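You operate a simulated robot arm through the tools that you are given. There is no shell and no other tool.

You are at the controls of a simulated two-armed robot. One attempt, no reset.

TASK
Shut both open lids, set the chiller dial to 3 and switch its light on.
Fine: then wait till the gauge's pointer is in the blue.
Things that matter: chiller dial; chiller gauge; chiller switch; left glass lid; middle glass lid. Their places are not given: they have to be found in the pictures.

Only the result counts: the job must be done as asked and must still hold three seconds after the hand-in. Knocking over, shifting, dropping, spilling or breaking anything else fails it. Lids that push on must go on centred and level and be pressed home; caps that screw on are set level and turned clockwise until they are tight.

THE ROBOT
Two 7-joint arms with fingered hands on one trunk that stands fixed in place. Base frame: the origin is at the foot of the trunk, x ahead of it, y to its left, z up. Units: mm, degrees, N and s.
The left shoulder is at [25, 269, 1047], the right one opposite. Each reaches about 1298 mm from its shoulder. Payload 5 kg a hand.
The tool frame of a hand sits at the grasp point between the pads (the TCP): z along the fingers, y along the line on which they close. The tips reach 42 mm beyond it. The gripper opens to 208 mm; its body begins 119 mm behind the TCP. The gripper is a hand of 4 fingers: y runs from the thumb to the fingers, the wrist lies at [0, 0, -317] in the tool frame, and closing takes about 1.5 s.
Orientation is that of the tool frame in the base frame, as [roll, pitch, yaw] about the fixed x, y, z axes, in that order (R = Rz(yaw) Ry(pitch) Rx(roll)). With the fingers straight down and closing along the base's y, the tool's x points along the base's -x, its y along +y and its z along -z.

THE INTERFACE
- The arms move only by the tool servo_tool. It takes "left_moves", "right_moves" or both (then of equal length, played together; a hand with none holds still); each is a list of rows, each a list of 6 numbers: the shift along the base's x, y, z in mm, then the turn, a rotation vector about the base's x, y, z in degrees. In form: [[x, y, z, rx, ry, rz], ...]. A call has 1 to 20 rows; each row shifts and turns the commanded pose from where the row before left it. "left_claw" and "right_claw" are, for a hand that has rows, the finger opening in mm, from 0 to 208, set as the call begins (left out, the last holds). Each row takes 0.2 s and may step no farther than 50 mm and 8.6 degrees from the row before; otherwise, or with a gripper value out of range, the whole call is refused. A pose out of reach is approached as far as the arm can. The call stops where the force on the tool passes 40 N (or 10 N more than at its start, if that is more) or the arm is blocked; 0.2 s more then pass. Each finger travels about 153 mm/s and halts on what it meets, pressing with about 27 N; the grip force reading is that of the motor and also rises with nothing between the fingers. The clock runs only during rows and for 0.2 s after the last one: add rows that do not move to give the fingers time. It gives the time, the measured TCP pose, the force on the tool (base axes), the opening and the grip force at its end, in the units of the frame above (readings bear some noise), with the torque about the TCP (base axes, N m) and any sound that the robot's microphone picked up, and new pictures: "pictures" is both (left out), scene, wrist or none (wrist: the cameras of the hands that moved).
- Cameras (640 x 400 px; columns grow to the right, rows downward): "scene" is now at [153.6, 44.5, 1310.1]; the picture's right is [0.52, -0.85, 0.00], its down [-0.48, -0.30, -0.82] and it looks along [0.70, 0.43, -0.57] (base axes); focal length 214 px, centre (320, 200). "left" rides on the left gripper at [-93, 1, -146] in its tool frame; the picture's right is [-0.01, -1.00, 0.00], its down [0.84, -0.01, -0.54] and it looks along [0.54, -0.01, 0.84] (tool axes); focal length 280 px, centre (320, 200). "right" rides on the right gripper at [93, 1, -146] in its tool frame; the picture's right is [-0.01, 1.00, 0.00], its down [-0.84, -0.01, -0.54] and it looks along [-0.54, -0.01, 0.84] (tool axes); focal length 280 px, centre (320, 200).
- slide_trunk(by): moves the trunk up (or, below 0, down) by that many mm; the arms and the scene camera ride with it, the base frame stays. It gives what a move gives, with no picture.
- curl_fingers(finger1, finger2, finger3, thumb_bend, hand): sets how far each is bent, from 0 (flat) to 100 (curled in); at 30 the hand is open as for a grip, at 70 the pads meet at the TCP. One left out holds its place. A second passes; each finger stops where it meets its share of the squeeze, and holds until it gets a number again. A gripper value or a shape takes the hand back. It gives what a move gives, with no picture; readings hold the bend of each and the force on the fingers (four entries, about 0 where the hand has none), thumb and palm.
- preshape(shape, hand): the hand has 4 fingers and takes this shape, open, in about a second: jaw (thumb against the fingers, like two jaws); tri (thumb and two fingers); tip (a fingertip pinch); poke (one finger out to press); point (the index stretched); flat (the hand flat); cup (the hand cupped); fist (a fist). The gripper value then closes the fingers along that shape, each until it touches; the sizes above hold for jaw. It gives what a move gives, with no picture.
- turn_head(pan, tilt): turns the head with the scene camera to pan (to the left, within 80 degrees either way) and tilt (down, from -29 to 69), counted from straight ahead of the robot (the tilt from the chest, where the trunk bows). It gives what a move gives, and a new picture of the scene camera.
- point_at(camera, pixels): there is no depth. For up to 12 entries [column, row, z] of the newest picture of that camera ("zoom" is the newest enlarged one), the place [x, y] in the base frame at which the ray of that pixel passes the height z, good to about 2 mm. It takes no simulated time.
- enlarge(camera, box): a new picture of the part [left, top, right, bottom] of that camera's present view, enlarged. It takes no simulated time.
- close_job(): hands the job in; it is judged then, once.

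Leave the grippers open and the arms clear of the work at the hand-in unless told otherwise.

The tools are called after ">>>" by a JSON object that holds its "name" and its "arguments". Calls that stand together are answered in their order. servo_tool: Moves the arms, as the interface text tells. Its arguments: {"type":"object","properties":{"left_moves":{"type":"array"},"left_claw":{"type":"number"},"right_moves":{"type":"array"},"right_claw":{"type":"number"},"pictures":{"type":"string","enum":["both","scene","wrist","none"]}},"required":[]} The other tools are called the same way: slide_trunk (by) moves the trunk up or down; preshape (shape, hand) gives the hand a shape; curl_fingers (finger1, finger2, finger3, thumb_bend, hand) moves the fingers one by one; turn_head (pan, tilt) turns the head that bears the scene camera; point_at (camera, pixels) gives the place at which the rays of pixels pass given heights; enlarge (camera, box) takes an enlarged picture of a part of a camera's view; close_job () hands the job in.

At the start:

```text
time: 0.0
left_tool_pos: [416.2, 530.6, 1228.3]
left_orientation: [-179.9, 0.0, -154.9]
left_force: [0.6, -0.2, 0.3]
left_wrist_torque: [-0.05, 0.03, 0.03]
left_width: 208.0
left_grasp_force: 0.0
left_shape: jaw
left_bend: [30.0, 30.0, 30.0, 30.0]
left_finger forces: [0.0, 0.0, 0.0, 0.1, 0.1, 0.0]
right_tool_pos: [466.3, 0.3, 1182.9]
right_orientation: [180.0, 0.1, -155.0]
right_force: [0.4, 0.9, 0.1]
right_wrist_torque: [0.01, 0.01, -0.01]
right_width: 207.5
right_grasp_force: 0.0
right_shape: jaw
right_bend: [30.0, 30.0, 30.0, 30.0]
right_finger forces: [0.0, 0.0, 0.0, 0.1, 0.0, 0.0]
trunk travel left (down, up): [-425.0, 196.0]
head pan, tilt (commanded): [31.4, 34.5]
```

scene: 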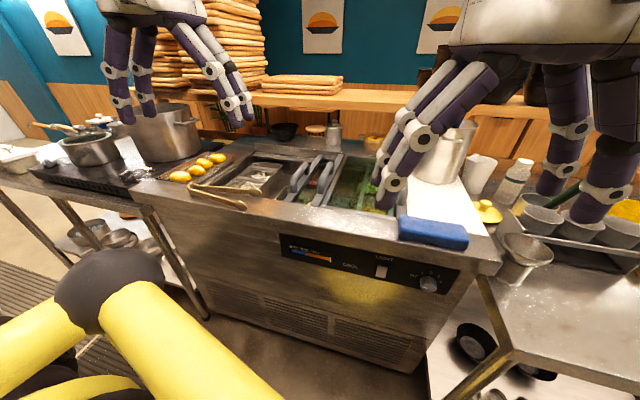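
right: 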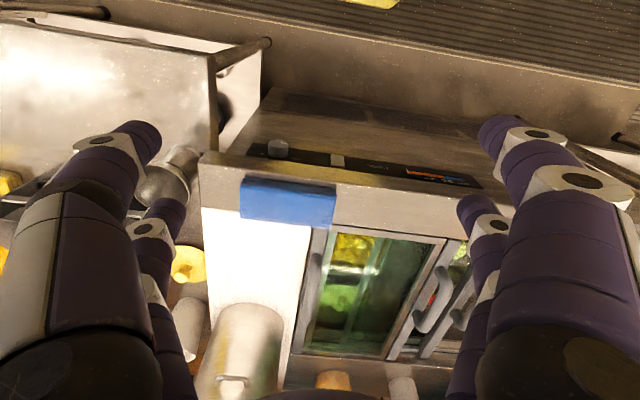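
left: 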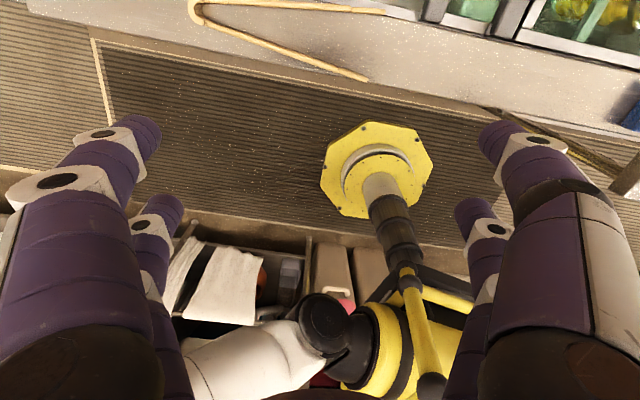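

I see the chiller in the middle of the scene with a control panel (around px 280-460, 235-295) and glass lids on top (around px 220-400, 150-215). I'll enlarge both areas to see the details.

>>> {"name": "enlarge", "arguments": {"camera": "scene", "box": [270, 220, 470, 345]}}

>>> {"name": "enlarge", "arguments": {"camera": "scene", "box": [180, 120, 420, 270]}}

>>> {"name": "enlarge", "arguments": {"camera": "right", "box": [200, 100, 520, 300]}}

```text
3.20 times, centred on (370, 282) of scene
```

zoom: 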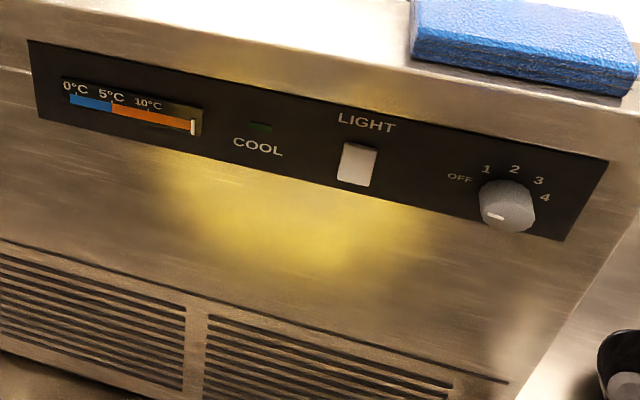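

```text
2.67 times, centred on (300, 195) of scene
```

zoom: 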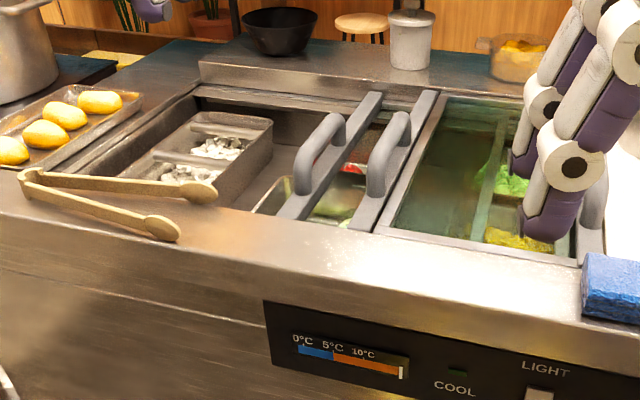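

```text
2.00 times, centred on (360, 200) of right
```

zoom: 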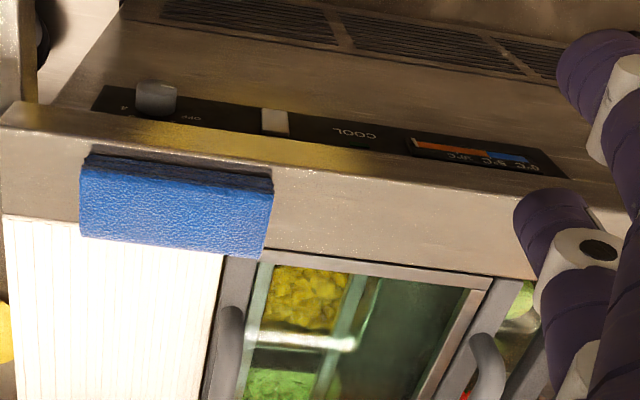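

The panel has a horizontal gauge (white pointer at far right/warm), a COOL lamp, a LIGHT rocker switch and a dial with OFF,1,2,3,4. The right hand covers part of the lids, so I'll move the right hand up and to the right, and the left hand to the left, to clear the view.

>>> {"name": "servo_tool", "arguments": {"right_moves": [[-20, -40, 15, 0, 0, 0], [-20, -40, 15, 0, 0, 0], [-20, -40, 15, 0, 0, 0], [-20, -40, 15, 0, 0, 0], [-20, -40, 15, 0, 0, 0], [0, -40, 0, 0, 0, 0]], "left_moves": [[-10, 30, 0, 0, 0, 0], [-10, 30, 0, 0, 0, 0], [-10, 30, 0, 0, 0, 0], [-10, 30, 0, 0, 0, 0], [-10, 30, 0, 0, 0, 0], [0, 0, 0, 0, 0, 0]]}}

>>> {"name": "turn_head", "arguments": {"pan": 28, "tilt": 42}}

```text
time: 1.4
left_tool_pos: [367.5, 681.5, 1227.7]
left_orientation: [179.9, 0.0, -155.0]
left_force: [1.2, -0.9, 0.1]
left_wrist_torque: [0.09, 0.05, -0.01]
left_width: 207.9
left_grasp_force: 0.0
left_shape: jaw
left_bend: [30.0, 30.0, 30.0, 30.0]
left_finger forces: [0.0, 0.0, 0.1, 0.0, 0.0, 0.0]
right_tool_pos: [368.7, -244.1, 1256.5]
right_orientation: [179.9, -0.2, -154.9]
right_force: [0.9, -0.1, -0.2]
right_wrist_torque: [0.08, 0.07, -0.02]
right_width: 207.8
right_grasp_force: 0.1
right_shape: jaw
right_bend: [30.0, 30.0, 30.0, 30.0]
right_finger forces: [0.0, 0.0, 0.0, 0.0, 0.0, 0.0]
trunk travel left (down, up): [-425.0, 196.0]
head pan, tilt (commanded): [31.4, 34.5]
```

scene: 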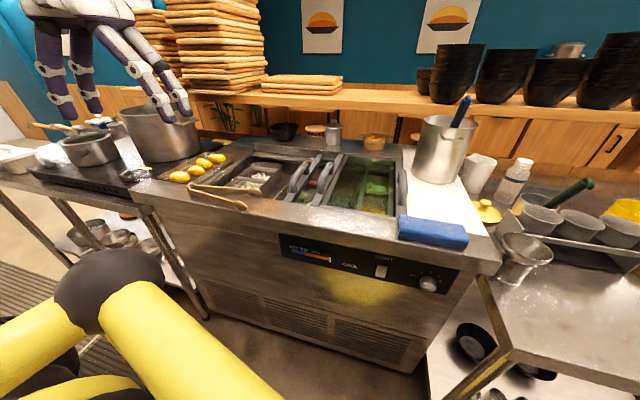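
right: 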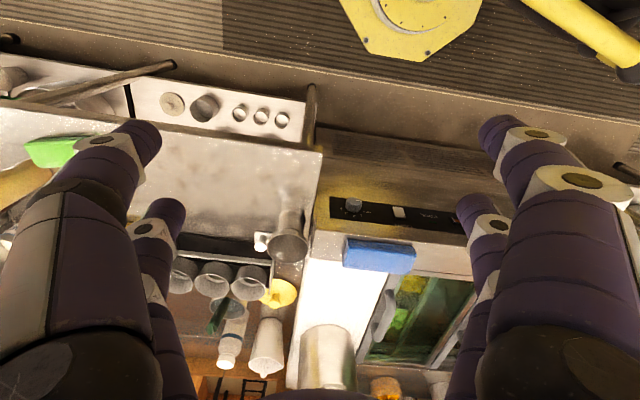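
left: 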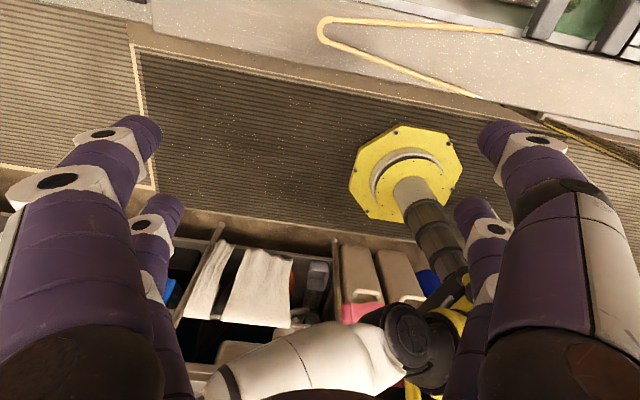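

```text
time: 2.1
left_tool_pos: [367.6, 681.1, 1228.6]
left_orientation: [-180.0, 0.0, -155.0]
left_force: [0.9, -0.7, 0.2]
left_wrist_torque: [0.08, 0.03, -0.03]
left_width: 207.9
left_grasp_force: 0.1
left_shape: jaw
left_bend: [30.0, 30.0, 30.0, 30.0]
left_finger forces: [0.1, 0.0, 0.1, 0.0, 0.0, 0.0]
right_tool_pos: [368.2, -242.2, 1256.1]
right_orientation: [179.9, 0.0, -154.9]
right_force: [-0.1, 0.0, 0.2]
right_wrist_torque: [0.06, 0.05, 0.02]
right_width: 207.5
right_grasp_force: 0.1
right_shape: jaw
right_bend: [30.0, 30.0, 30.0, 30.0]
right_finger forces: [0.0, 0.1, 0.1, 0.0, 0.0, 0.0]
trunk travel left (down, up): [-425.0, 196.0]
head pan, tilt (commanded): [28.0, 42.0]
```

scene: 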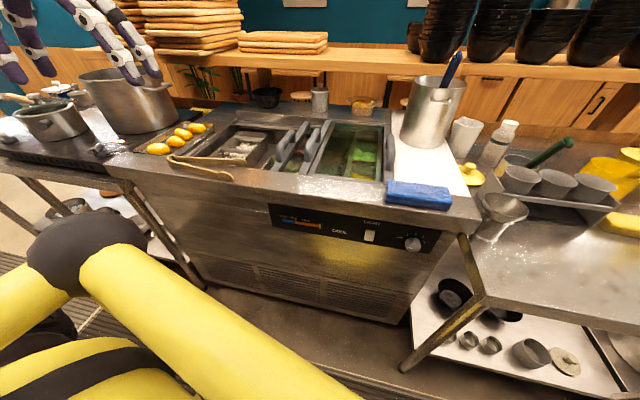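

Now the lids are clear. Enlarging the lids and the panel.

>>> {"name": "enlarge", "arguments": {"camera": "scene", "box": [180, 100, 420, 250]}}

>>> {"name": "enlarge", "arguments": {"camera": "scene", "box": [260, 195, 450, 265]}}

>>> {"name": "enlarge", "arguments": {"camera": "scene", "box": [260, 100, 400, 188]}}

```text
2.67 times, centred on (300, 175) of scene
```

zoom: 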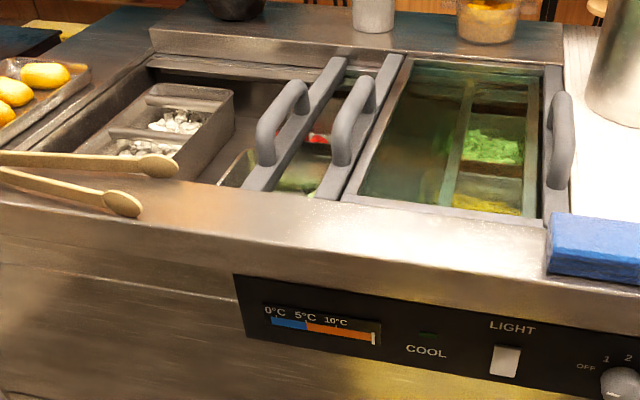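

```text
3.37 times, centred on (355, 230) of scene
```

zoom: 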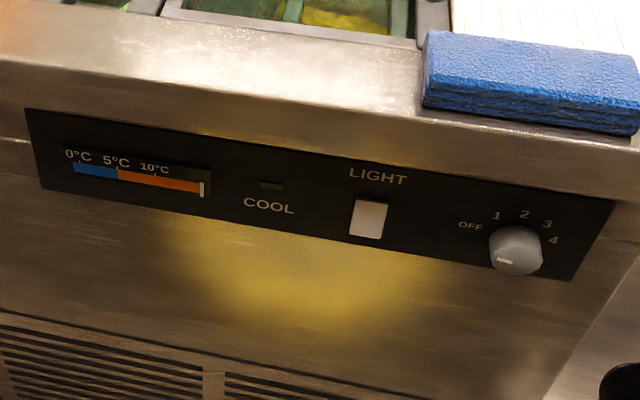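

```text
4.55 times, centred on (330, 144) of scene
```

zoom: 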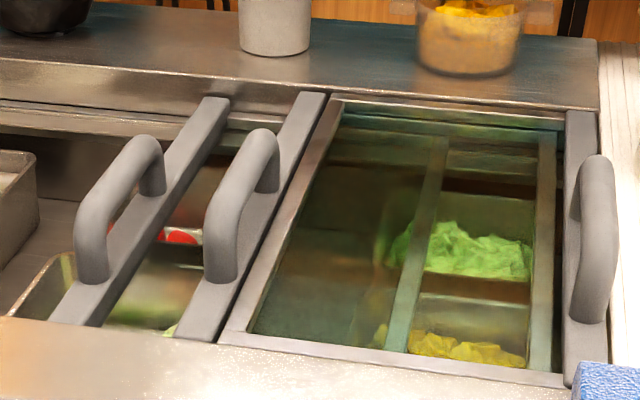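

I see three framed glass lids on tracks: right one with its handle at the right edge, and two more whose handle bars (px ~275-300 and ~305-325 in scene) have been slid to the right, leaving the left well open. I'll triangulate positions by comparing scene and right camera rays at several heights.

>>> {"name": "point_at", "arguments": {"camera": "scene", "pixels": [[413, 244, 700], [413, 244, 750], [413, 244, 800], [413, 244, 850], [480, 213, 850], [480, 213, 900], [480, 213, 950], [386, 200, 850], [386, 200, 900], [386, 200, 950]]}}

>>> {"name": "point_at", "arguments": {"camera": "right", "pixels": [[354, 205, 700], [354, 205, 750], [354, 205, 800], [354, 205, 850], [314, 232, 850], [314, 232, 900], [314, 232, 950], [412, 250, 850], [412, 250, 900], [412, 250, 950]]}}

>>> {"name": "enlarge", "arguments": {"camera": "right", "box": [290, 180, 490, 305]}}

```text
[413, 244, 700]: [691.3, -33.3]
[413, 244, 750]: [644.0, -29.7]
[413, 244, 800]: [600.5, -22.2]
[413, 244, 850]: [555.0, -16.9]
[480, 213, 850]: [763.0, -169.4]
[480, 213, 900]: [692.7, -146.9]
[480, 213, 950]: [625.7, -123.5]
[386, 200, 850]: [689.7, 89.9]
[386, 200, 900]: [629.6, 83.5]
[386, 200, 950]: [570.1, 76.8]
```

```text
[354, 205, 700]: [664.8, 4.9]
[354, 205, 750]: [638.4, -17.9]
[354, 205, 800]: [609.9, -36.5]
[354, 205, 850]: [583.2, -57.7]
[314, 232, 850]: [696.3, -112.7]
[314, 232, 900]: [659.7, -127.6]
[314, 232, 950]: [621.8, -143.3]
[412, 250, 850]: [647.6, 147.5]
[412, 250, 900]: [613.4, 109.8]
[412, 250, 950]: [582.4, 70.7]
```

```text
3.20 times, centred on (390, 242) of right
```

zoom: 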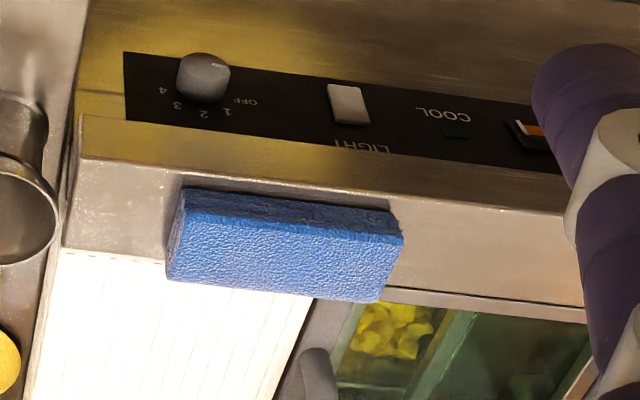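

The dial rays meet near (627, -26, 770) and the countertop near z≈920. I'll get rough coordinates for the wells and lid handles, at z≈920 and handles at ≈960.

>>> {"name": "point_at", "arguments": {"camera": "scene", "pixels": [[105, 165, 920], [193, 158, 920], [238, 125, 920], [266, 170, 920], [304, 174, 920], [387, 180, 920], [383, 126, 920], [284, 150, 960], [311, 150, 960], [310, 123, 920], [330, 123, 920], [232, 178, 920]]}}

>>> {"name": "point_at", "arguments": {"camera": "scene", "pixels": [[269, 206, 800], [430, 236, 800], [438, 240, 780], [370, 237, 770], [290, 222, 800], [322, 228, 800]]}}

```text
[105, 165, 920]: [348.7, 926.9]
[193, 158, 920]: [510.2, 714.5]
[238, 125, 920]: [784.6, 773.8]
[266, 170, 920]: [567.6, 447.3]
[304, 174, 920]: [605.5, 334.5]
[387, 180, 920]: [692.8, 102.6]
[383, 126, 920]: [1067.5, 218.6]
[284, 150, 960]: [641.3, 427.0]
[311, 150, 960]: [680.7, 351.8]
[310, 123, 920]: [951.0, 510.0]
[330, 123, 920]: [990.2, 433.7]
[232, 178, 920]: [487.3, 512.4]
```

```text
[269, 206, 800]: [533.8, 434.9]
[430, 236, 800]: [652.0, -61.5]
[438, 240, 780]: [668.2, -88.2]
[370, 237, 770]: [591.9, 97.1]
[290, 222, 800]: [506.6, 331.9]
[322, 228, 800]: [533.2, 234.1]
```

The chiller is turned about 16° (its front edge runs from about (349,927) to (655,-135)). I'll bring the right hand forward at height to look down at the lids with its camera.

>>> {"name": "servo_tool", "arguments": {"right_moves": [[15, 40, 0, 0, 0, 0], [15, 40, 0, 0, 0, 0], [15, 40, 0, 0, 0, 0], [15, 40, 0, 0, 0, 0], [15, 40, 0, 0, 0, 0], [15, 40, 0, 0, 0, 0], [15, 40, 0, 0, 0, 0], [15, 40, 0, 0, 0, 0], [15, 40, 0, 0, 0, 0], [15, 40, 0, 0, 0, 0], [0, 0, 0, 0, 0, 0]], "pictures": "both"}}

```text
time: 4.5
left_tool_pos: [366.4, 682.0, 1228.4]
left_orientation: [-180.0, 0.1, -155.0]
left_force: [0.0, -0.4, -0.2]
left_wrist_torque: [0.11, 0.01, -0.01]
left_width: 208.0
left_grasp_force: 0.0
left_shape: jaw
left_bend: [30.0, 30.0, 30.0, 30.0]
left_finger forces: [0.0, 0.0, 0.1, 0.0, 0.0, 0.1]
right_tool_pos: [517.4, 160.7, 1258.2]
right_orientation: [179.9, 0.0, -155.0]
right_force: [0.3, -1.2, 0.3]
right_wrist_torque: [0.1, 0.02, -0.02]
right_width: 208.0
right_grasp_force: 0.0
right_shape: jaw
right_bend: [30.0, 30.0, 30.0, 30.0]
right_finger forces: [0.1, 0.0, 0.1, 0.1, 0.0, 0.1]
trunk travel left (down, up): [-425.0, 196.0]
head pan, tilt (commanded): [28.0, 42.0]
```

scene: 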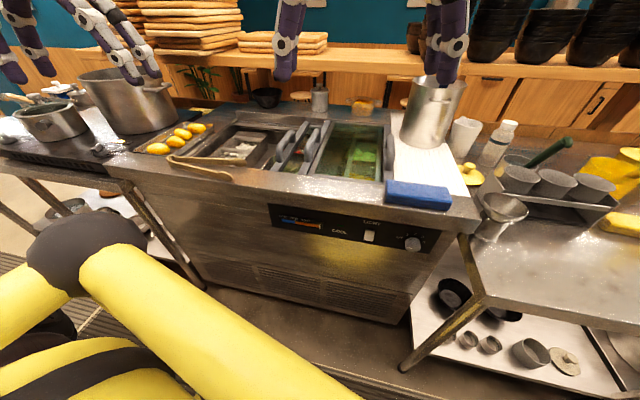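
right: 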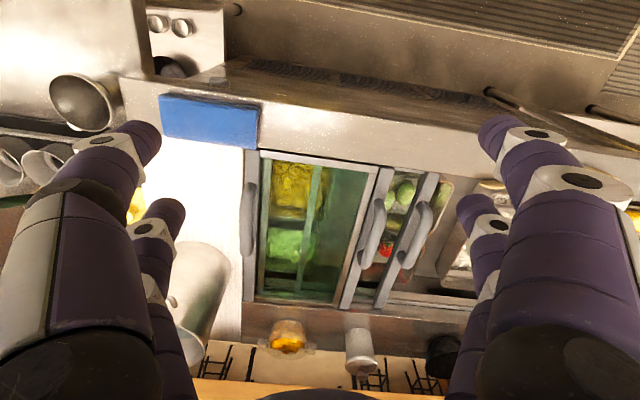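

The right wrist camera now looks down on the lids (picture is upside down: far side at the bottom). I'll enlarge.

>>> {"name": "enlarge", "arguments": {"camera": "right", "box": [230, 130, 510, 305]}}

>>> {"name": "enlarge", "arguments": {"camera": "right", "box": [330, 150, 474, 240]}}

>>> {"name": "enlarge", "arguments": {"camera": "right", "box": [330, 230, 474, 320]}}

```text
2.29 times, centred on (370, 218) of right
```

zoom: 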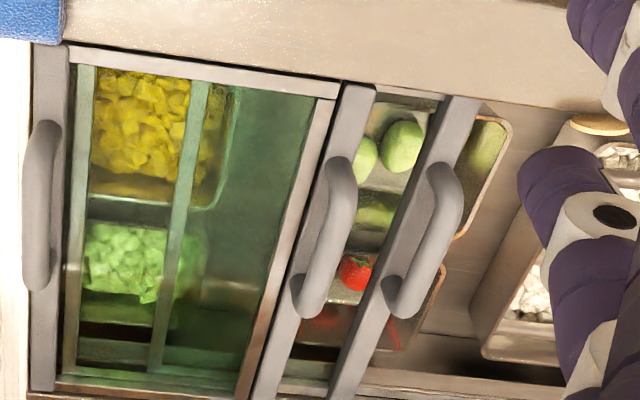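

```text
4.44 times, centred on (402, 195) of right
```

zoom: 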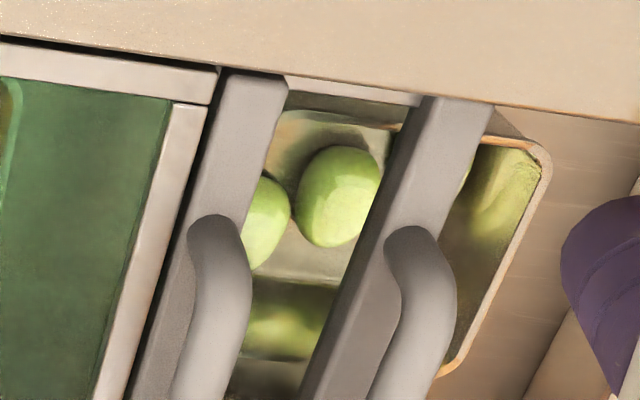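

```text
4.44 times, centred on (402, 275) of right
```

zoom: 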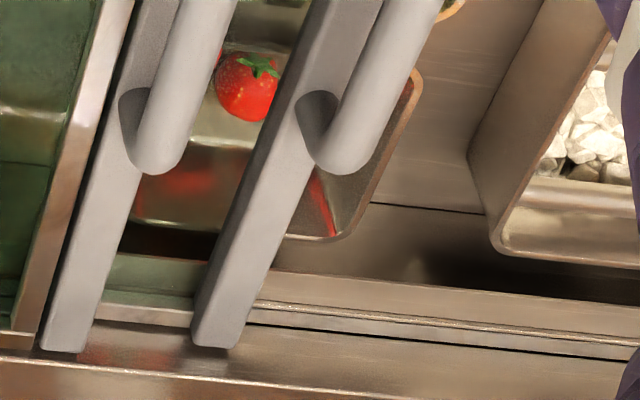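

The two bars with D-handles are the left edges of the left and middle lids, both slid rightward under the right lid; the left and middle wells are uncovered. I'll triangulate the handle ends to get their height.

>>> {"name": "point_at", "arguments": {"camera": "right", "pixels": [[424, 204, 920], [424, 204, 960], [424, 204, 1000], [404, 266, 920], [404, 266, 960], [404, 266, 1000], [380, 202, 960], [361, 262, 960]]}}

>>> {"name": "point_at", "arguments": {"camera": "scene", "pixels": [[280, 153, 920], [280, 153, 960], [280, 153, 1000], [291, 132, 920], [291, 132, 960], [291, 132, 1000], [308, 151, 960], [316, 130, 960]]}}

>>> {"name": "enlarge", "arguments": {"camera": "scene", "box": [265, 115, 345, 165]}}

```text
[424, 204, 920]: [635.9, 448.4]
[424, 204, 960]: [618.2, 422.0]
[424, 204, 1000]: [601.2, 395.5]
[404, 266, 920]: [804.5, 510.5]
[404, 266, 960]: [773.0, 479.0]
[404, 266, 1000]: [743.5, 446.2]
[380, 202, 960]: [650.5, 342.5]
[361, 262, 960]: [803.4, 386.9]
```

```text
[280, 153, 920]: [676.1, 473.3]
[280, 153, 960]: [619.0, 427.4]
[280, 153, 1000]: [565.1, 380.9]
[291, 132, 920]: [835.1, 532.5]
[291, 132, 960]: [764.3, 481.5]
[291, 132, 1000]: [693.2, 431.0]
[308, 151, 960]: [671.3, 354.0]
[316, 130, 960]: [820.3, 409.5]
```

```text
8.00 times, centred on (305, 140) of scene
```

zoom: 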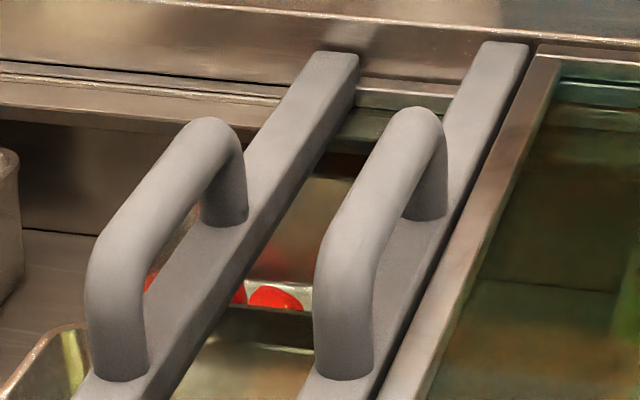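

Handles: left one centred near (694, 452, 955), middle near (731, 371, 955), about 89 mm apart. I also need to see whether the tongs (scene px 170–235, 155–180) lie in the path of the left lid. Enlarging the left camera and the scene.

>>> {"name": "enlarge", "arguments": {"camera": "left", "box": [300, 0, 640, 130]}}

>>> {"name": "enlarge", "arguments": {"camera": "scene", "box": [130, 110, 290, 200]}}

>>> {"name": "point_at", "arguments": {"camera": "scene", "pixels": [[165, 132, 920], [130, 90, 1050], [262, 100, 950], [319, 105, 940]]}}

```text
1.88 times, centred on (470, 65) of left
```

zoom: 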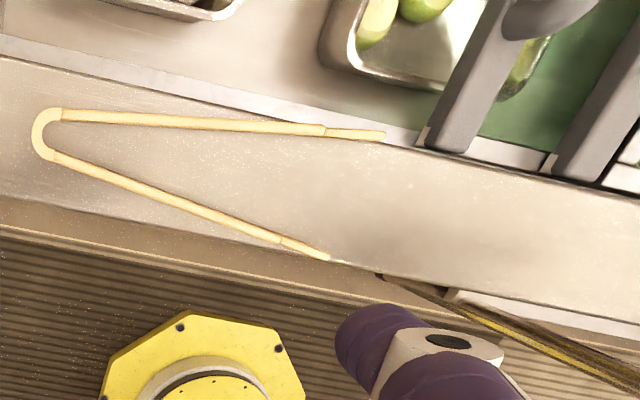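

```text
4.00 times, centred on (210, 155) of scene
```

zoom: 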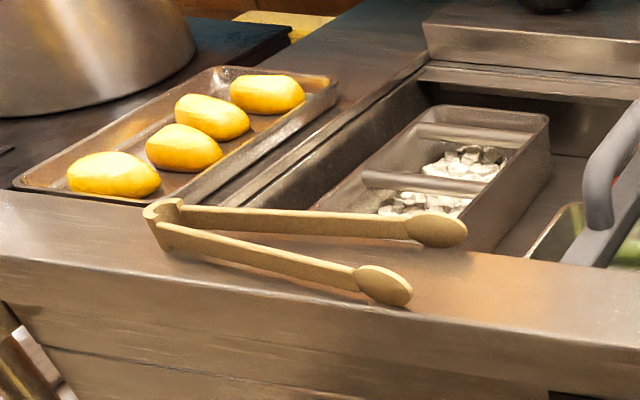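

```text
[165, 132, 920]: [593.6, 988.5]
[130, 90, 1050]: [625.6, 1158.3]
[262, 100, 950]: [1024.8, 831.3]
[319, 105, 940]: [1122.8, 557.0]
```

The far tong tip lies very near the front rail where the left lid's bar has to pass. I'll triangulate that tip and the rail precisely, from the left camera and the scene camera.

>>> {"name": "enlarge", "arguments": {"camera": "left", "box": [440, 0, 600, 100]}}

```text
4.00 times, centred on (520, 50) of left
```

zoom: 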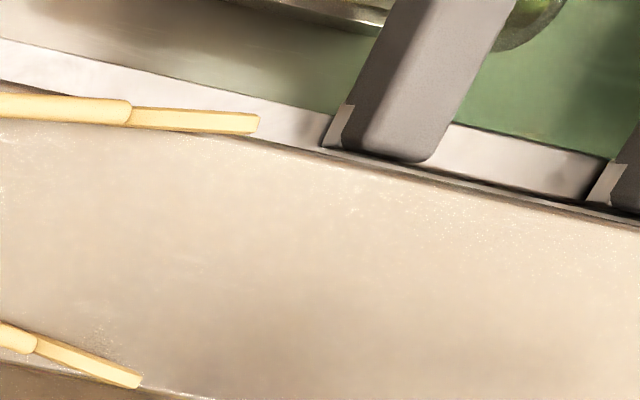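

>>> {"name": "point_at", "arguments": {"camera": "zoom", "pixels": [[257, 131, 910], [257, 131, 930], [257, 114, 930], [252, 139, 910], [252, 139, 920], [425, 160, 910], [425, 160, 920], [365, 155, 920], [620, 213, 920], [130, 125, 930], [10, 118, 920], [330, 148, 920]]}}

>>> {"name": "enlarge", "arguments": {"camera": "scene", "box": [210, 140, 290, 190]}}

```text
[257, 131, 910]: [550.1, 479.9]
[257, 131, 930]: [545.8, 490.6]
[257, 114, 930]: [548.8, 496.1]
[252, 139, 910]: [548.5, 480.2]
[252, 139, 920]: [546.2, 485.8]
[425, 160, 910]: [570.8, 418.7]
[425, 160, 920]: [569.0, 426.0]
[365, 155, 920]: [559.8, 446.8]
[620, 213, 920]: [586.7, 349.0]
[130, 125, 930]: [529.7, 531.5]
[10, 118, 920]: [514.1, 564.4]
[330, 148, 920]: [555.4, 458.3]
```

```text
8.00 times, centred on (250, 165) of scene
```

zoom: 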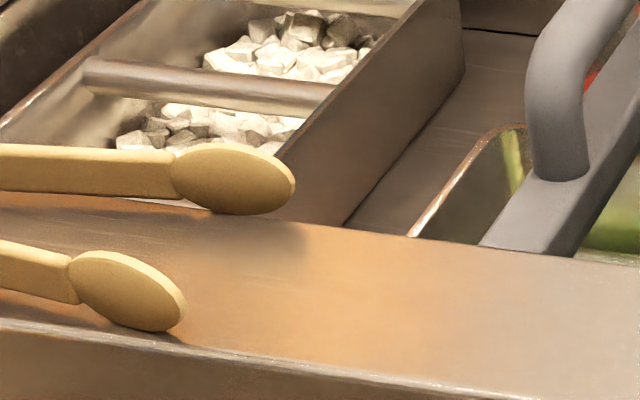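

The far tong tip sits at the counter edge near (546, 485, ~920), right beside the lid bar's front end. I'll bring the left hand (turned about -8° to line up with the chiller) closer for a better look, while withdrawing the right hand.

>>> {"name": "servo_tool", "arguments": {"left_moves": [[40, -20, 0, 0, 0, -4], [40, -20, 0, 0, 0, -4], [40, -25, 0, 0, 0, 0], [40, -25, -10, 0, 0, 0], [40, -25, -30, 0, 0, 0], [40, -30, -30, 0, 0, 0], [40, -25, -40, 0, 0, 0], [4, -17, -40, 0, 0, 0], [0, 0, 0, 0, 0, 0], [0, 0, 0, 0, 0, 0]], "right_moves": [[-10, -30, 0, 0, 0, 0], [-10, -30, 0, 0, 0, 0], [-10, -30, 0, 0, 0, 0], [-10, -30, 0, 0, 0, 0], [-10, -30, 0, 0, 0, 0], [-10, -30, 0, 0, 0, 0], [-10, -30, 0, 0, 0, 0], [-10, -30, 0, 0, 0, 0], [-10, -30, 0, 0, 0, 0], [0, 0, 0, 0, 0, 0]], "pictures": "both"}}

```text
refused: row 5 steps farther than a row can; nothing moved
```

Row too long; I'll use smaller steps.

>>> {"name": "servo_tool", "arguments": {"left_moves": [[35, -20, 0, 0, 0, -4], [35, -20, 0, 0, 0, -4], [35, -20, -15, 0, 0, 0], [35, -20, -20, 0, 0, 0], [35, -20, -20, 0, 0, 0], [35, -25, -20, 0, 0, 0], [35, -25, -20, 0, 0, 0], [35, -25, -25, 0, 0, 0], [4, -12, -38, 0, 0, 0], [0, 0, 0, 0, 0, 0]], "right_moves": [[-10, -30, 0, 0, 0, 0], [-10, -30, 0, 0, 0, 0], [-10, -30, 0, 0, 0, 0], [-10, -30, 0, 0, 0, 0], [-10, -30, 0, 0, 0, 0], [-10, -30, 0, 0, 0, 0], [-10, -30, 0, 0, 0, 0], [-10, -30, 0, 0, 0, 0], [-10, -30, 0, 0, 0, 0], [0, 0, 0, 0, 0, 0]], "pictures": "both"}}

```text
time: 6.7
left_tool_pos: [652.1, 494.2, 1067.7]
left_orientation: [-180.0, 0.0, -162.8]
left_force: [0.2, -0.5, -0.1]
left_wrist_torque: [-0.02, 0.01, 0.0]
left_width: 207.8
left_grasp_force: 0.1
left_shape: jaw
left_bend: [30.0, 30.0, 30.0, 30.0]
left_finger forces: [0.1, 0.0, 0.0, 0.0, 0.1, 0.0]
right_tool_pos: [429.2, -108.9, 1257.2]
right_orientation: [-179.9, -0.1, -155.0]
right_force: [-0.1, 0.1, -0.3]
right_wrist_torque: [-0.05, 0.01, 0.0]
right_width: 207.9
right_grasp_force: 0.0
right_shape: jaw
right_bend: [30.0, 30.0, 30.0, 30.0]
right_finger forces: [0.0, 0.1, 0.0, 0.1, 0.0, 0.1]
trunk travel left (down, up): [-425.0, 196.0]
head pan, tilt (commanded): [28.0, 42.0]
```

scene: 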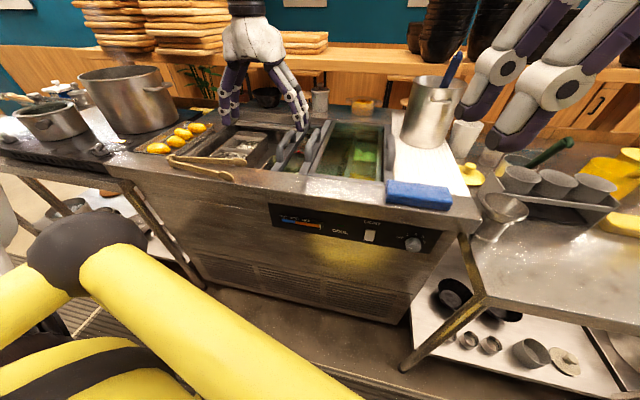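
right: 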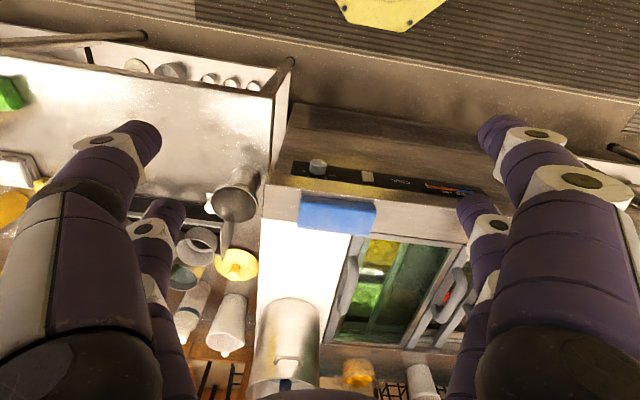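
left: 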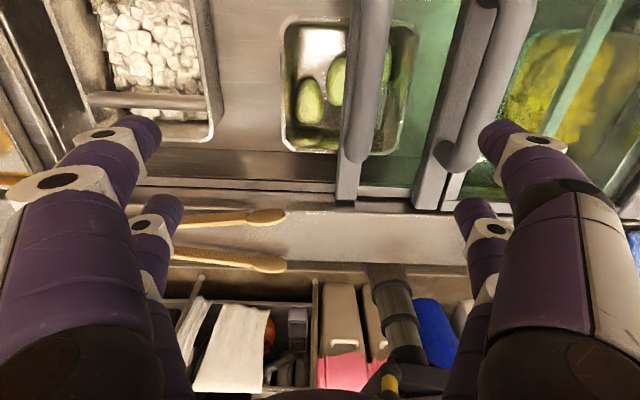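

Now the tongs' tips are in view at (265,216) and (270,262). Enlarging that area.

>>> {"name": "enlarge", "arguments": {"camera": "left", "box": [170, 160, 410, 310]}}

>>> {"name": "enlarge", "arguments": {"camera": "left", "box": [230, 170, 390, 270]}}

```text
2.67 times, centred on (290, 235) of left
```

zoom: 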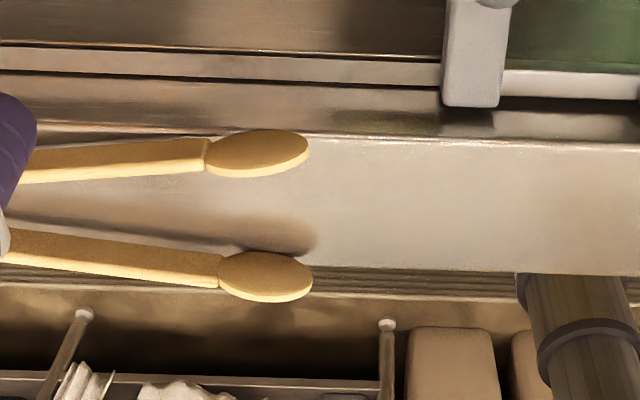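

```text
4.00 times, centred on (310, 220) of left
```

zoom: 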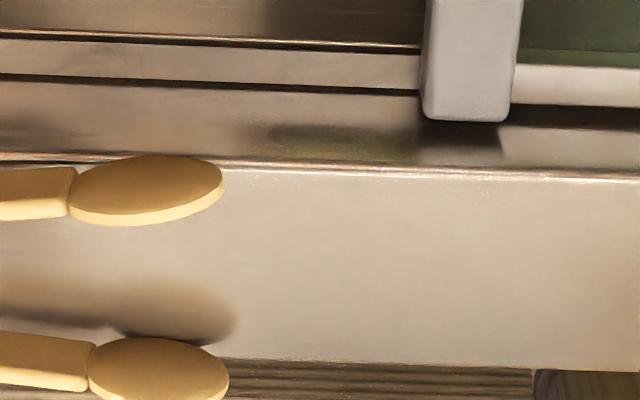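

The bar ends are sunk below the counter, behind its edge, so the bar will pass behind/below the tongs. I'll get the bar's location and height from this view.

>>> {"name": "point_at", "arguments": {"camera": "zoom", "pixels": [[512, 118, 880], [512, 118, 900], [512, 118, 920], [425, 118, 900], [160, 155, 930], [220, 190, 930], [300, 165, 920]]}}

>>> {"name": "point_at", "arguments": {"camera": "left", "pixels": [[358, 155, 950], [381, 25, 950], [440, 165, 950], [505, 20, 950], [358, 155, 970], [381, 25, 970]]}}

```text
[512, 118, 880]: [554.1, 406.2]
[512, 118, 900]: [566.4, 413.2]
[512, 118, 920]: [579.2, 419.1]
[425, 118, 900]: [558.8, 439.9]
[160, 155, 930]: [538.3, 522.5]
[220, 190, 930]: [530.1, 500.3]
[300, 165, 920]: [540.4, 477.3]
```

```text
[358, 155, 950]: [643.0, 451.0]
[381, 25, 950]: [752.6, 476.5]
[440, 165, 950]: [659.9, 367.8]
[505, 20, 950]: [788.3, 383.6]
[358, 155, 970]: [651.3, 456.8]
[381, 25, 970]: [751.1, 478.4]
```

>>> {"name": "point_at", "arguments": {"camera": "zoom", "pixels": [[0, 90, 890], [420, 95, 890], [0, 42, 890], [415, 57, 890], [240, 167, 920], [630, 179, 920], [432, 20, 905], [425, 100, 905], [518, 20, 905], [512, 100, 905]]}}

>>> {"name": "enlarge", "arguments": {"camera": "left", "box": [250, 0, 550, 188]}}

```text
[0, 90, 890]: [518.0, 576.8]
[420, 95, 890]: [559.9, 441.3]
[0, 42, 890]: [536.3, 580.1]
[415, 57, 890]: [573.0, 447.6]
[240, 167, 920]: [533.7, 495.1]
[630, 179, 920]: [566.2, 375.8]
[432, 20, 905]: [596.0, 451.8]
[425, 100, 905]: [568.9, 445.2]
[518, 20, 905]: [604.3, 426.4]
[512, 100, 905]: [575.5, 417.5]
```

```text
2.13 times, centred on (400, 94) of left
```

zoom: 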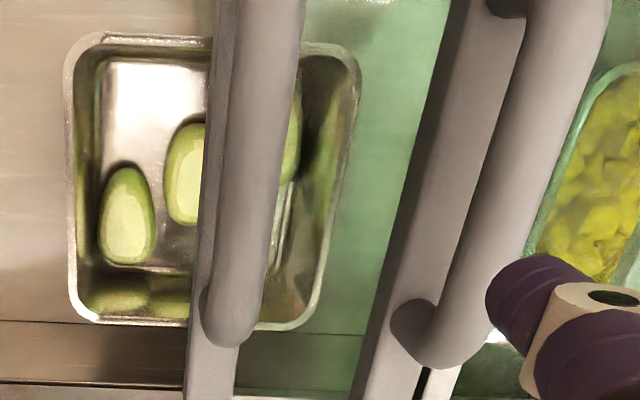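

>>> {"name": "point_at", "arguments": {"camera": "zoom", "pixels": [[229, 325, 950], [262, 60, 950], [229, 325, 960], [262, 60, 960], [440, 345, 950], [545, 60, 950], [440, 345, 960], [545, 60, 960]]}}

```text
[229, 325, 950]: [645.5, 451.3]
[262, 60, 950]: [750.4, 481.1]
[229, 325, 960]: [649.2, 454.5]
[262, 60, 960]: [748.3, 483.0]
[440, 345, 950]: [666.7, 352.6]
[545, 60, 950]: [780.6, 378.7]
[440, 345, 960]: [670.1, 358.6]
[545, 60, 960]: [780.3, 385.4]
```

The handle axis runs at ~15.9°, near (700, 465) for the left lid. I'll narrow the left hand to 75 mm and move above the left handle, tips still above it.

>>> {"name": "servo_tool", "arguments": {"left_moves": [[0, 0, 0, 0, 0, -1.4], [0, 0, 0, 0, 0, 0], [0, 0, 0, 0, 0, 0], [0, 0, 0, 0, 0, 0], [23, -16, -18, 0, 0, 0], [23, -16, -20, 0, 0, 0], [0, 0, 0, 0, 0, 0]], "left_claw": 75, "pictures": "both"}}

```text
time: 8.3
left_tool_pos: [695.7, 462.6, 1031.1]
left_orientation: [-180.0, 0.0, -164.3]
left_force: [1.0, 1.3, 0.2]
left_wrist_torque: [-0.02, -0.04, 0.02]
left_width: 75.6
left_grasp_force: 0.0
left_shape: jaw
left_bend: [73.0, 73.0, 73.0, 70.0]
left_finger forces: [0.0, 0.1, 0.1, 0.0, 0.1, 0.0]
right_tool_pos: [428.2, -109.0, 1258.5]
right_orientation: [-179.9, 0.1, -154.9]
right_force: [-0.2, 0.0, 1.1]
right_wrist_torque: [0.03, -0.05, 0.02]
right_width: 207.8
right_grasp_force: 0.0
right_shape: jaw
right_bend: [30.0, 30.0, 30.0, 30.0]
right_finger forces: [0.0, 0.1, 0.0, 0.0, 0.0, 0.1]
trunk travel left (down, up): [-425.0, 196.0]
head pan, tilt (commanded): [28.0, 42.0]
```

scene: 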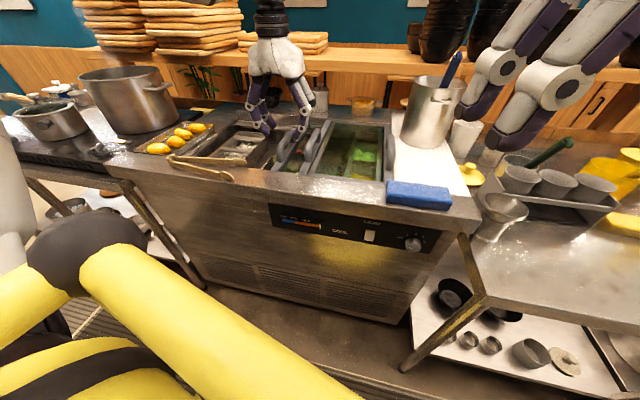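
left: 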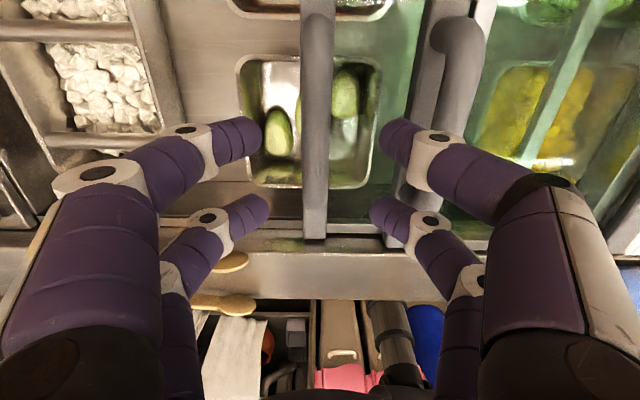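

The left handle lies along column ≈318, centred between the fingers. I'll enlarge to check the clearance to the middle handle on the right.

>>> {"name": "enlarge", "arguments": {"camera": "left", "box": [200, 0, 520, 200]}}

>>> {"name": "enlarge", "arguments": {"camera": "scene", "box": [225, 50, 345, 200]}}

```text
2.00 times, centred on (360, 100) of left
```

zoom: 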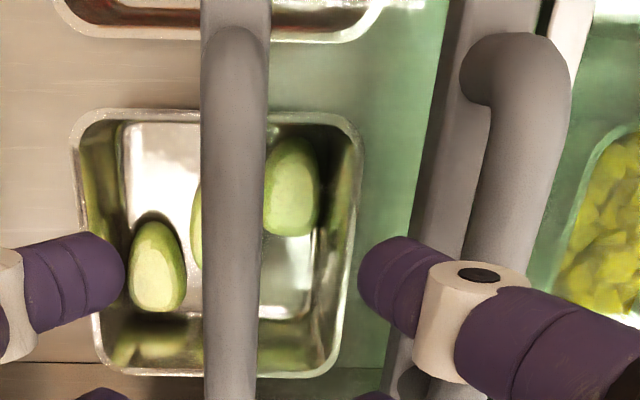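

```text
2.67 times, centred on (285, 125) of scene
```

zoom: 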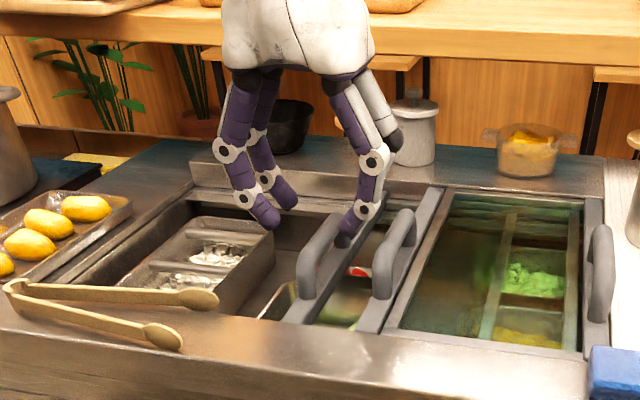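

I'll shift the hand 15 mm to the left (so the right-hand digits fit between the two handles with room to the middle handle), then lower so the tips reach just below the grip, above the bar (905).

>>> {"name": "servo_tool", "arguments": {"left_moves": [[0, 14.4, 0, 0, 0, 0], [0, 0, -20, 0, 0, 0], [0, 0, -20, 0, 0, 0], [0, 0, -15, 0, 0, 0], [0, 0, 0, 0, 0, 0]], "pictures": "both"}}

```text
time: 9.5
left_tool_pos: [695.8, 477.4, 975.5]
left_orientation: [180.0, 0.0, -164.4]
left_force: [-0.4, 1.1, 0.3]
left_wrist_torque: [0.02, -0.02, -0.01]
left_width: 75.3
left_grasp_force: 0.1
left_shape: jaw
left_bend: [73.0, 73.0, 73.0, 70.0]
left_finger forces: [0.0, 0.1, 0.1, 0.0, 0.0, 0.1]
right_tool_pos: [429.8, -108.5, 1258.7]
right_orientation: [-180.0, 0.0, -154.9]
right_force: [0.3, 0.2, -0.3]
right_wrist_torque: [-0.02, 0.01, 0.03]
right_width: 208.0
right_grasp_force: 0.1
right_shape: jaw
right_bend: [30.0, 30.0, 30.0, 30.0]
right_finger forces: [0.0, 0.0, 0.0, 0.0, 0.0, 0.1]
trunk travel left (down, up): [-425.0, 196.0]
head pan, tilt (commanded): [28.0, 42.0]
```

scene: 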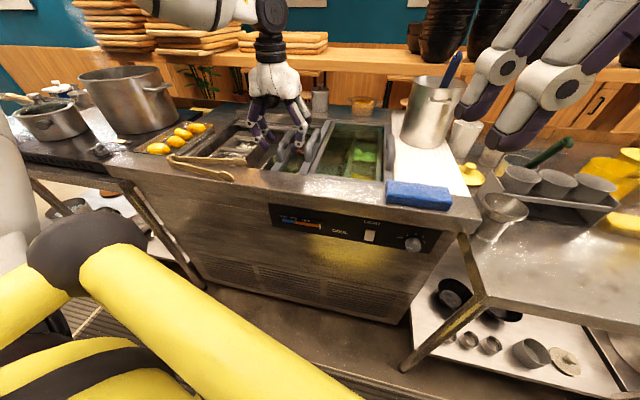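
left: 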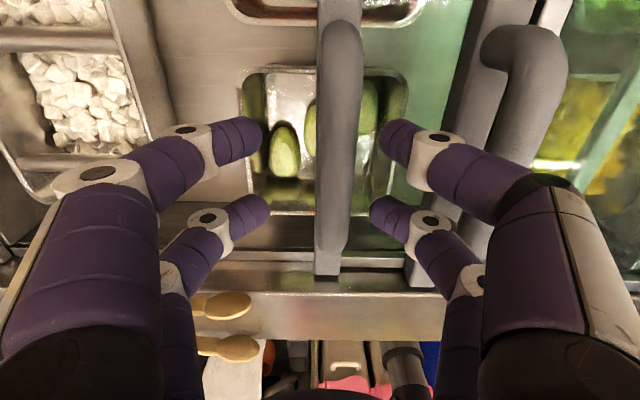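

Handle now sits between the fingers with its right edge near column 360 and the right fingertips at ≈375. I'll lower 15 mm more and begin to push left along the slide direction in small steps.

>>> {"name": "servo_tool", "arguments": {"left_moves": [[0, 0, -15, 0, 0, 0], [-2.7, 9.6, 0, 0, 0, 0], [-2.7, 9.6, 0, 0, 0, 0], [-2.7, 9.6, 0, 0, 0, 0], [0, 0, 0, 0, 0, 0]], "pictures": "both"}}

```text
time: 10.7
left_tool_pos: [688.4, 505.4, 962.1]
left_orientation: [-180.0, 0.1, -164.3]
left_force: [2.8, -4.5, 0.6]
left_wrist_torque: [-0.07, -0.02, -0.05]
left_width: 78.8
left_grasp_force: 0.0
left_shape: jaw
left_bend: [73.0, 73.0, 73.0, 70.0]
left_finger forces: [0.1, 0.0, 0.1, 0.1, 4.8, 0.0]
right_tool_pos: [429.3, -109.2, 1258.3]
right_orientation: [180.0, 0.0, -154.9]
right_force: [0.0, 0.2, 0.1]
right_wrist_torque: [-0.01, -0.02, -0.01]
right_width: 208.1
right_grasp_force: 0.1
right_shape: jaw
right_bend: [30.0, 30.0, 30.0, 30.0]
right_finger forces: [0.0, 0.0, 0.0, 0.1, 0.0, 0.1]
trunk travel left (down, up): [-425.0, 196.0]
head pan, tilt (commanded): [28.0, 42.0]
```

scene: 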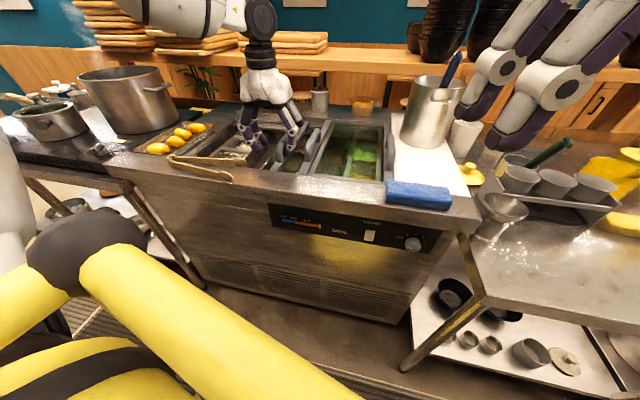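
left: 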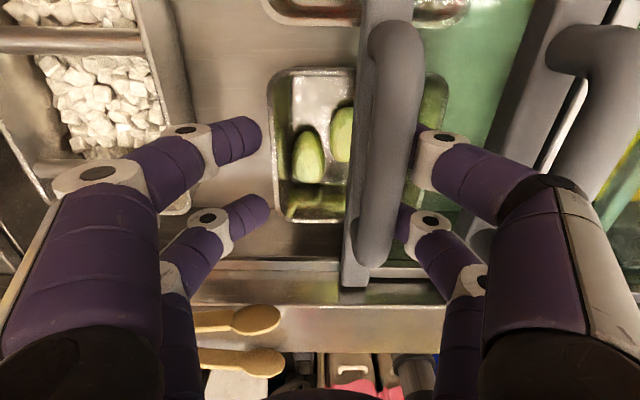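

Thumb reads 4.8 N—contact with the handle. Pushing on left in steps (I must stop before the left fingers reach the bun tray on the left, so first ~100 mm only).

>>> {"name": "servo_tool", "arguments": {"left_moves": [[-2.7, 9.6, 0, 0, 0, 0], [-2.7, 9.6, 0, 0, 0, 0], [-2.7, 9.6, 0, 0, 0, 0], [-2.7, 9.6, 0, 0, 0, 0], [-2.7, 9.6, 0, 0, 0, 0], [0, 0, 0, 0, 0, 0]], "pictures": "both"}}

```text
time: 12.1
left_tool_pos: [674.8, 554.8, 960.8]
left_orientation: [-180.0, -0.2, -164.3]
left_force: [2.5, -0.7, -19.4]
left_wrist_torque: [0.54, 0.25, 0.06]
left_width: 34.2
left_grasp_force: 27.3
left_shape: jaw
left_bend: [70.0, 70.0, 75.0, 73.0]
left_finger forces: [10.1, 0.0, 17.7, 0.1, 14.9, 0.1]
right_tool_pos: [428.9, -108.5, 1257.6]
right_orientation: [-180.0, -0.2, -154.9]
right_force: [-0.8, 0.5, 0.2]
right_wrist_torque: [-0.05, -0.03, -0.02]
right_width: 208.0
right_grasp_force: 0.0
right_shape: jaw
right_bend: [30.0, 30.0, 30.0, 30.0]
right_finger forces: [0.0, 0.1, 0.0, 0.1, 0.0, 0.0]
trunk travel left (down, up): [-425.0, 196.0]
head pan, tilt (commanded): [28.0, 42.0]
```

scene: 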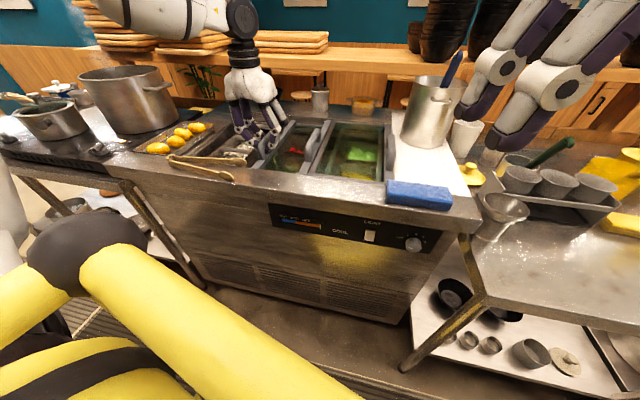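
left: 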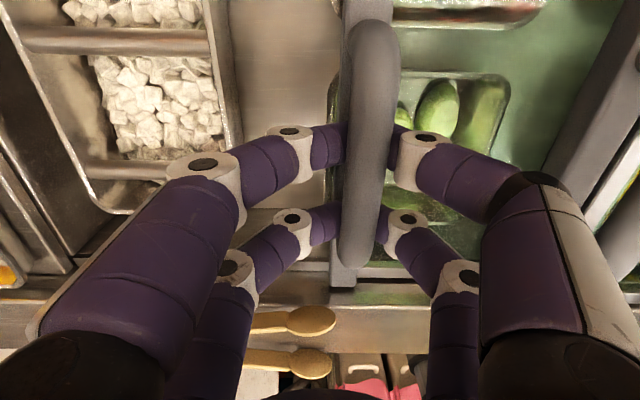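

The lid moved about 50 mm, but the fingers closed on the handle by themselves (width 34, grip 27 N). I'll reopen to 90 mm and check.

>>> {"name": "servo_tool", "arguments": {"left_moves": [[0, 0, 0, 0, 0, 0], [0, 0, 0, 0, 0, 0], [0, 0, 0, 0, 0, 0]], "left_claw": 90, "pictures": "wrist"}}

```text
time: 12.9
left_tool_pos: [674.6, 553.1, 962.7]
left_orientation: [-180.0, 0.1, -164.3]
left_force: [-0.8, 0.3, 0.7]
left_wrist_torque: [0.01, 0.0, -0.03]
left_width: 89.7
left_grasp_force: 0.2
left_shape: jaw
left_bend: [73.0, 73.0, 73.0, 70.0]
left_finger forces: [0.1, 0.1, 0.0, 0.0, 0.0, 0.0]
right_tool_pos: [428.2, -109.1, 1258.8]
right_orientation: [-180.0, 0.1, -154.9]
right_force: [-0.5, -0.5, 0.2]
right_wrist_torque: [0.03, -0.05, 0.0]
right_width: 207.9
right_grasp_force: 0.1
right_shape: jaw
right_bend: [30.0, 30.0, 30.0, 30.0]
right_finger forces: [0.1, 0.0, 0.0, 0.0, 0.0, 0.0]
trunk travel left (down, up): [-425.0, 196.0]
head pan, tilt (commanded): [28.0, 42.0]
```

left: 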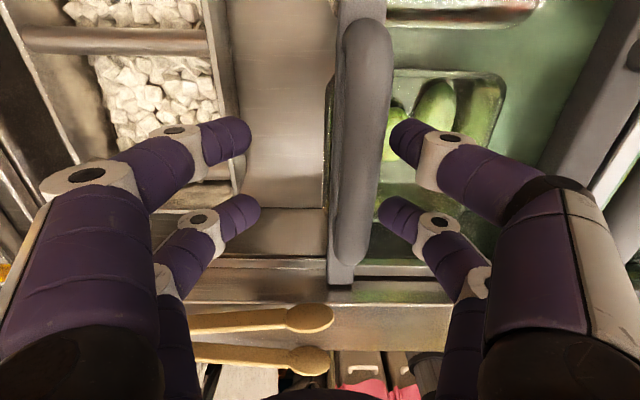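

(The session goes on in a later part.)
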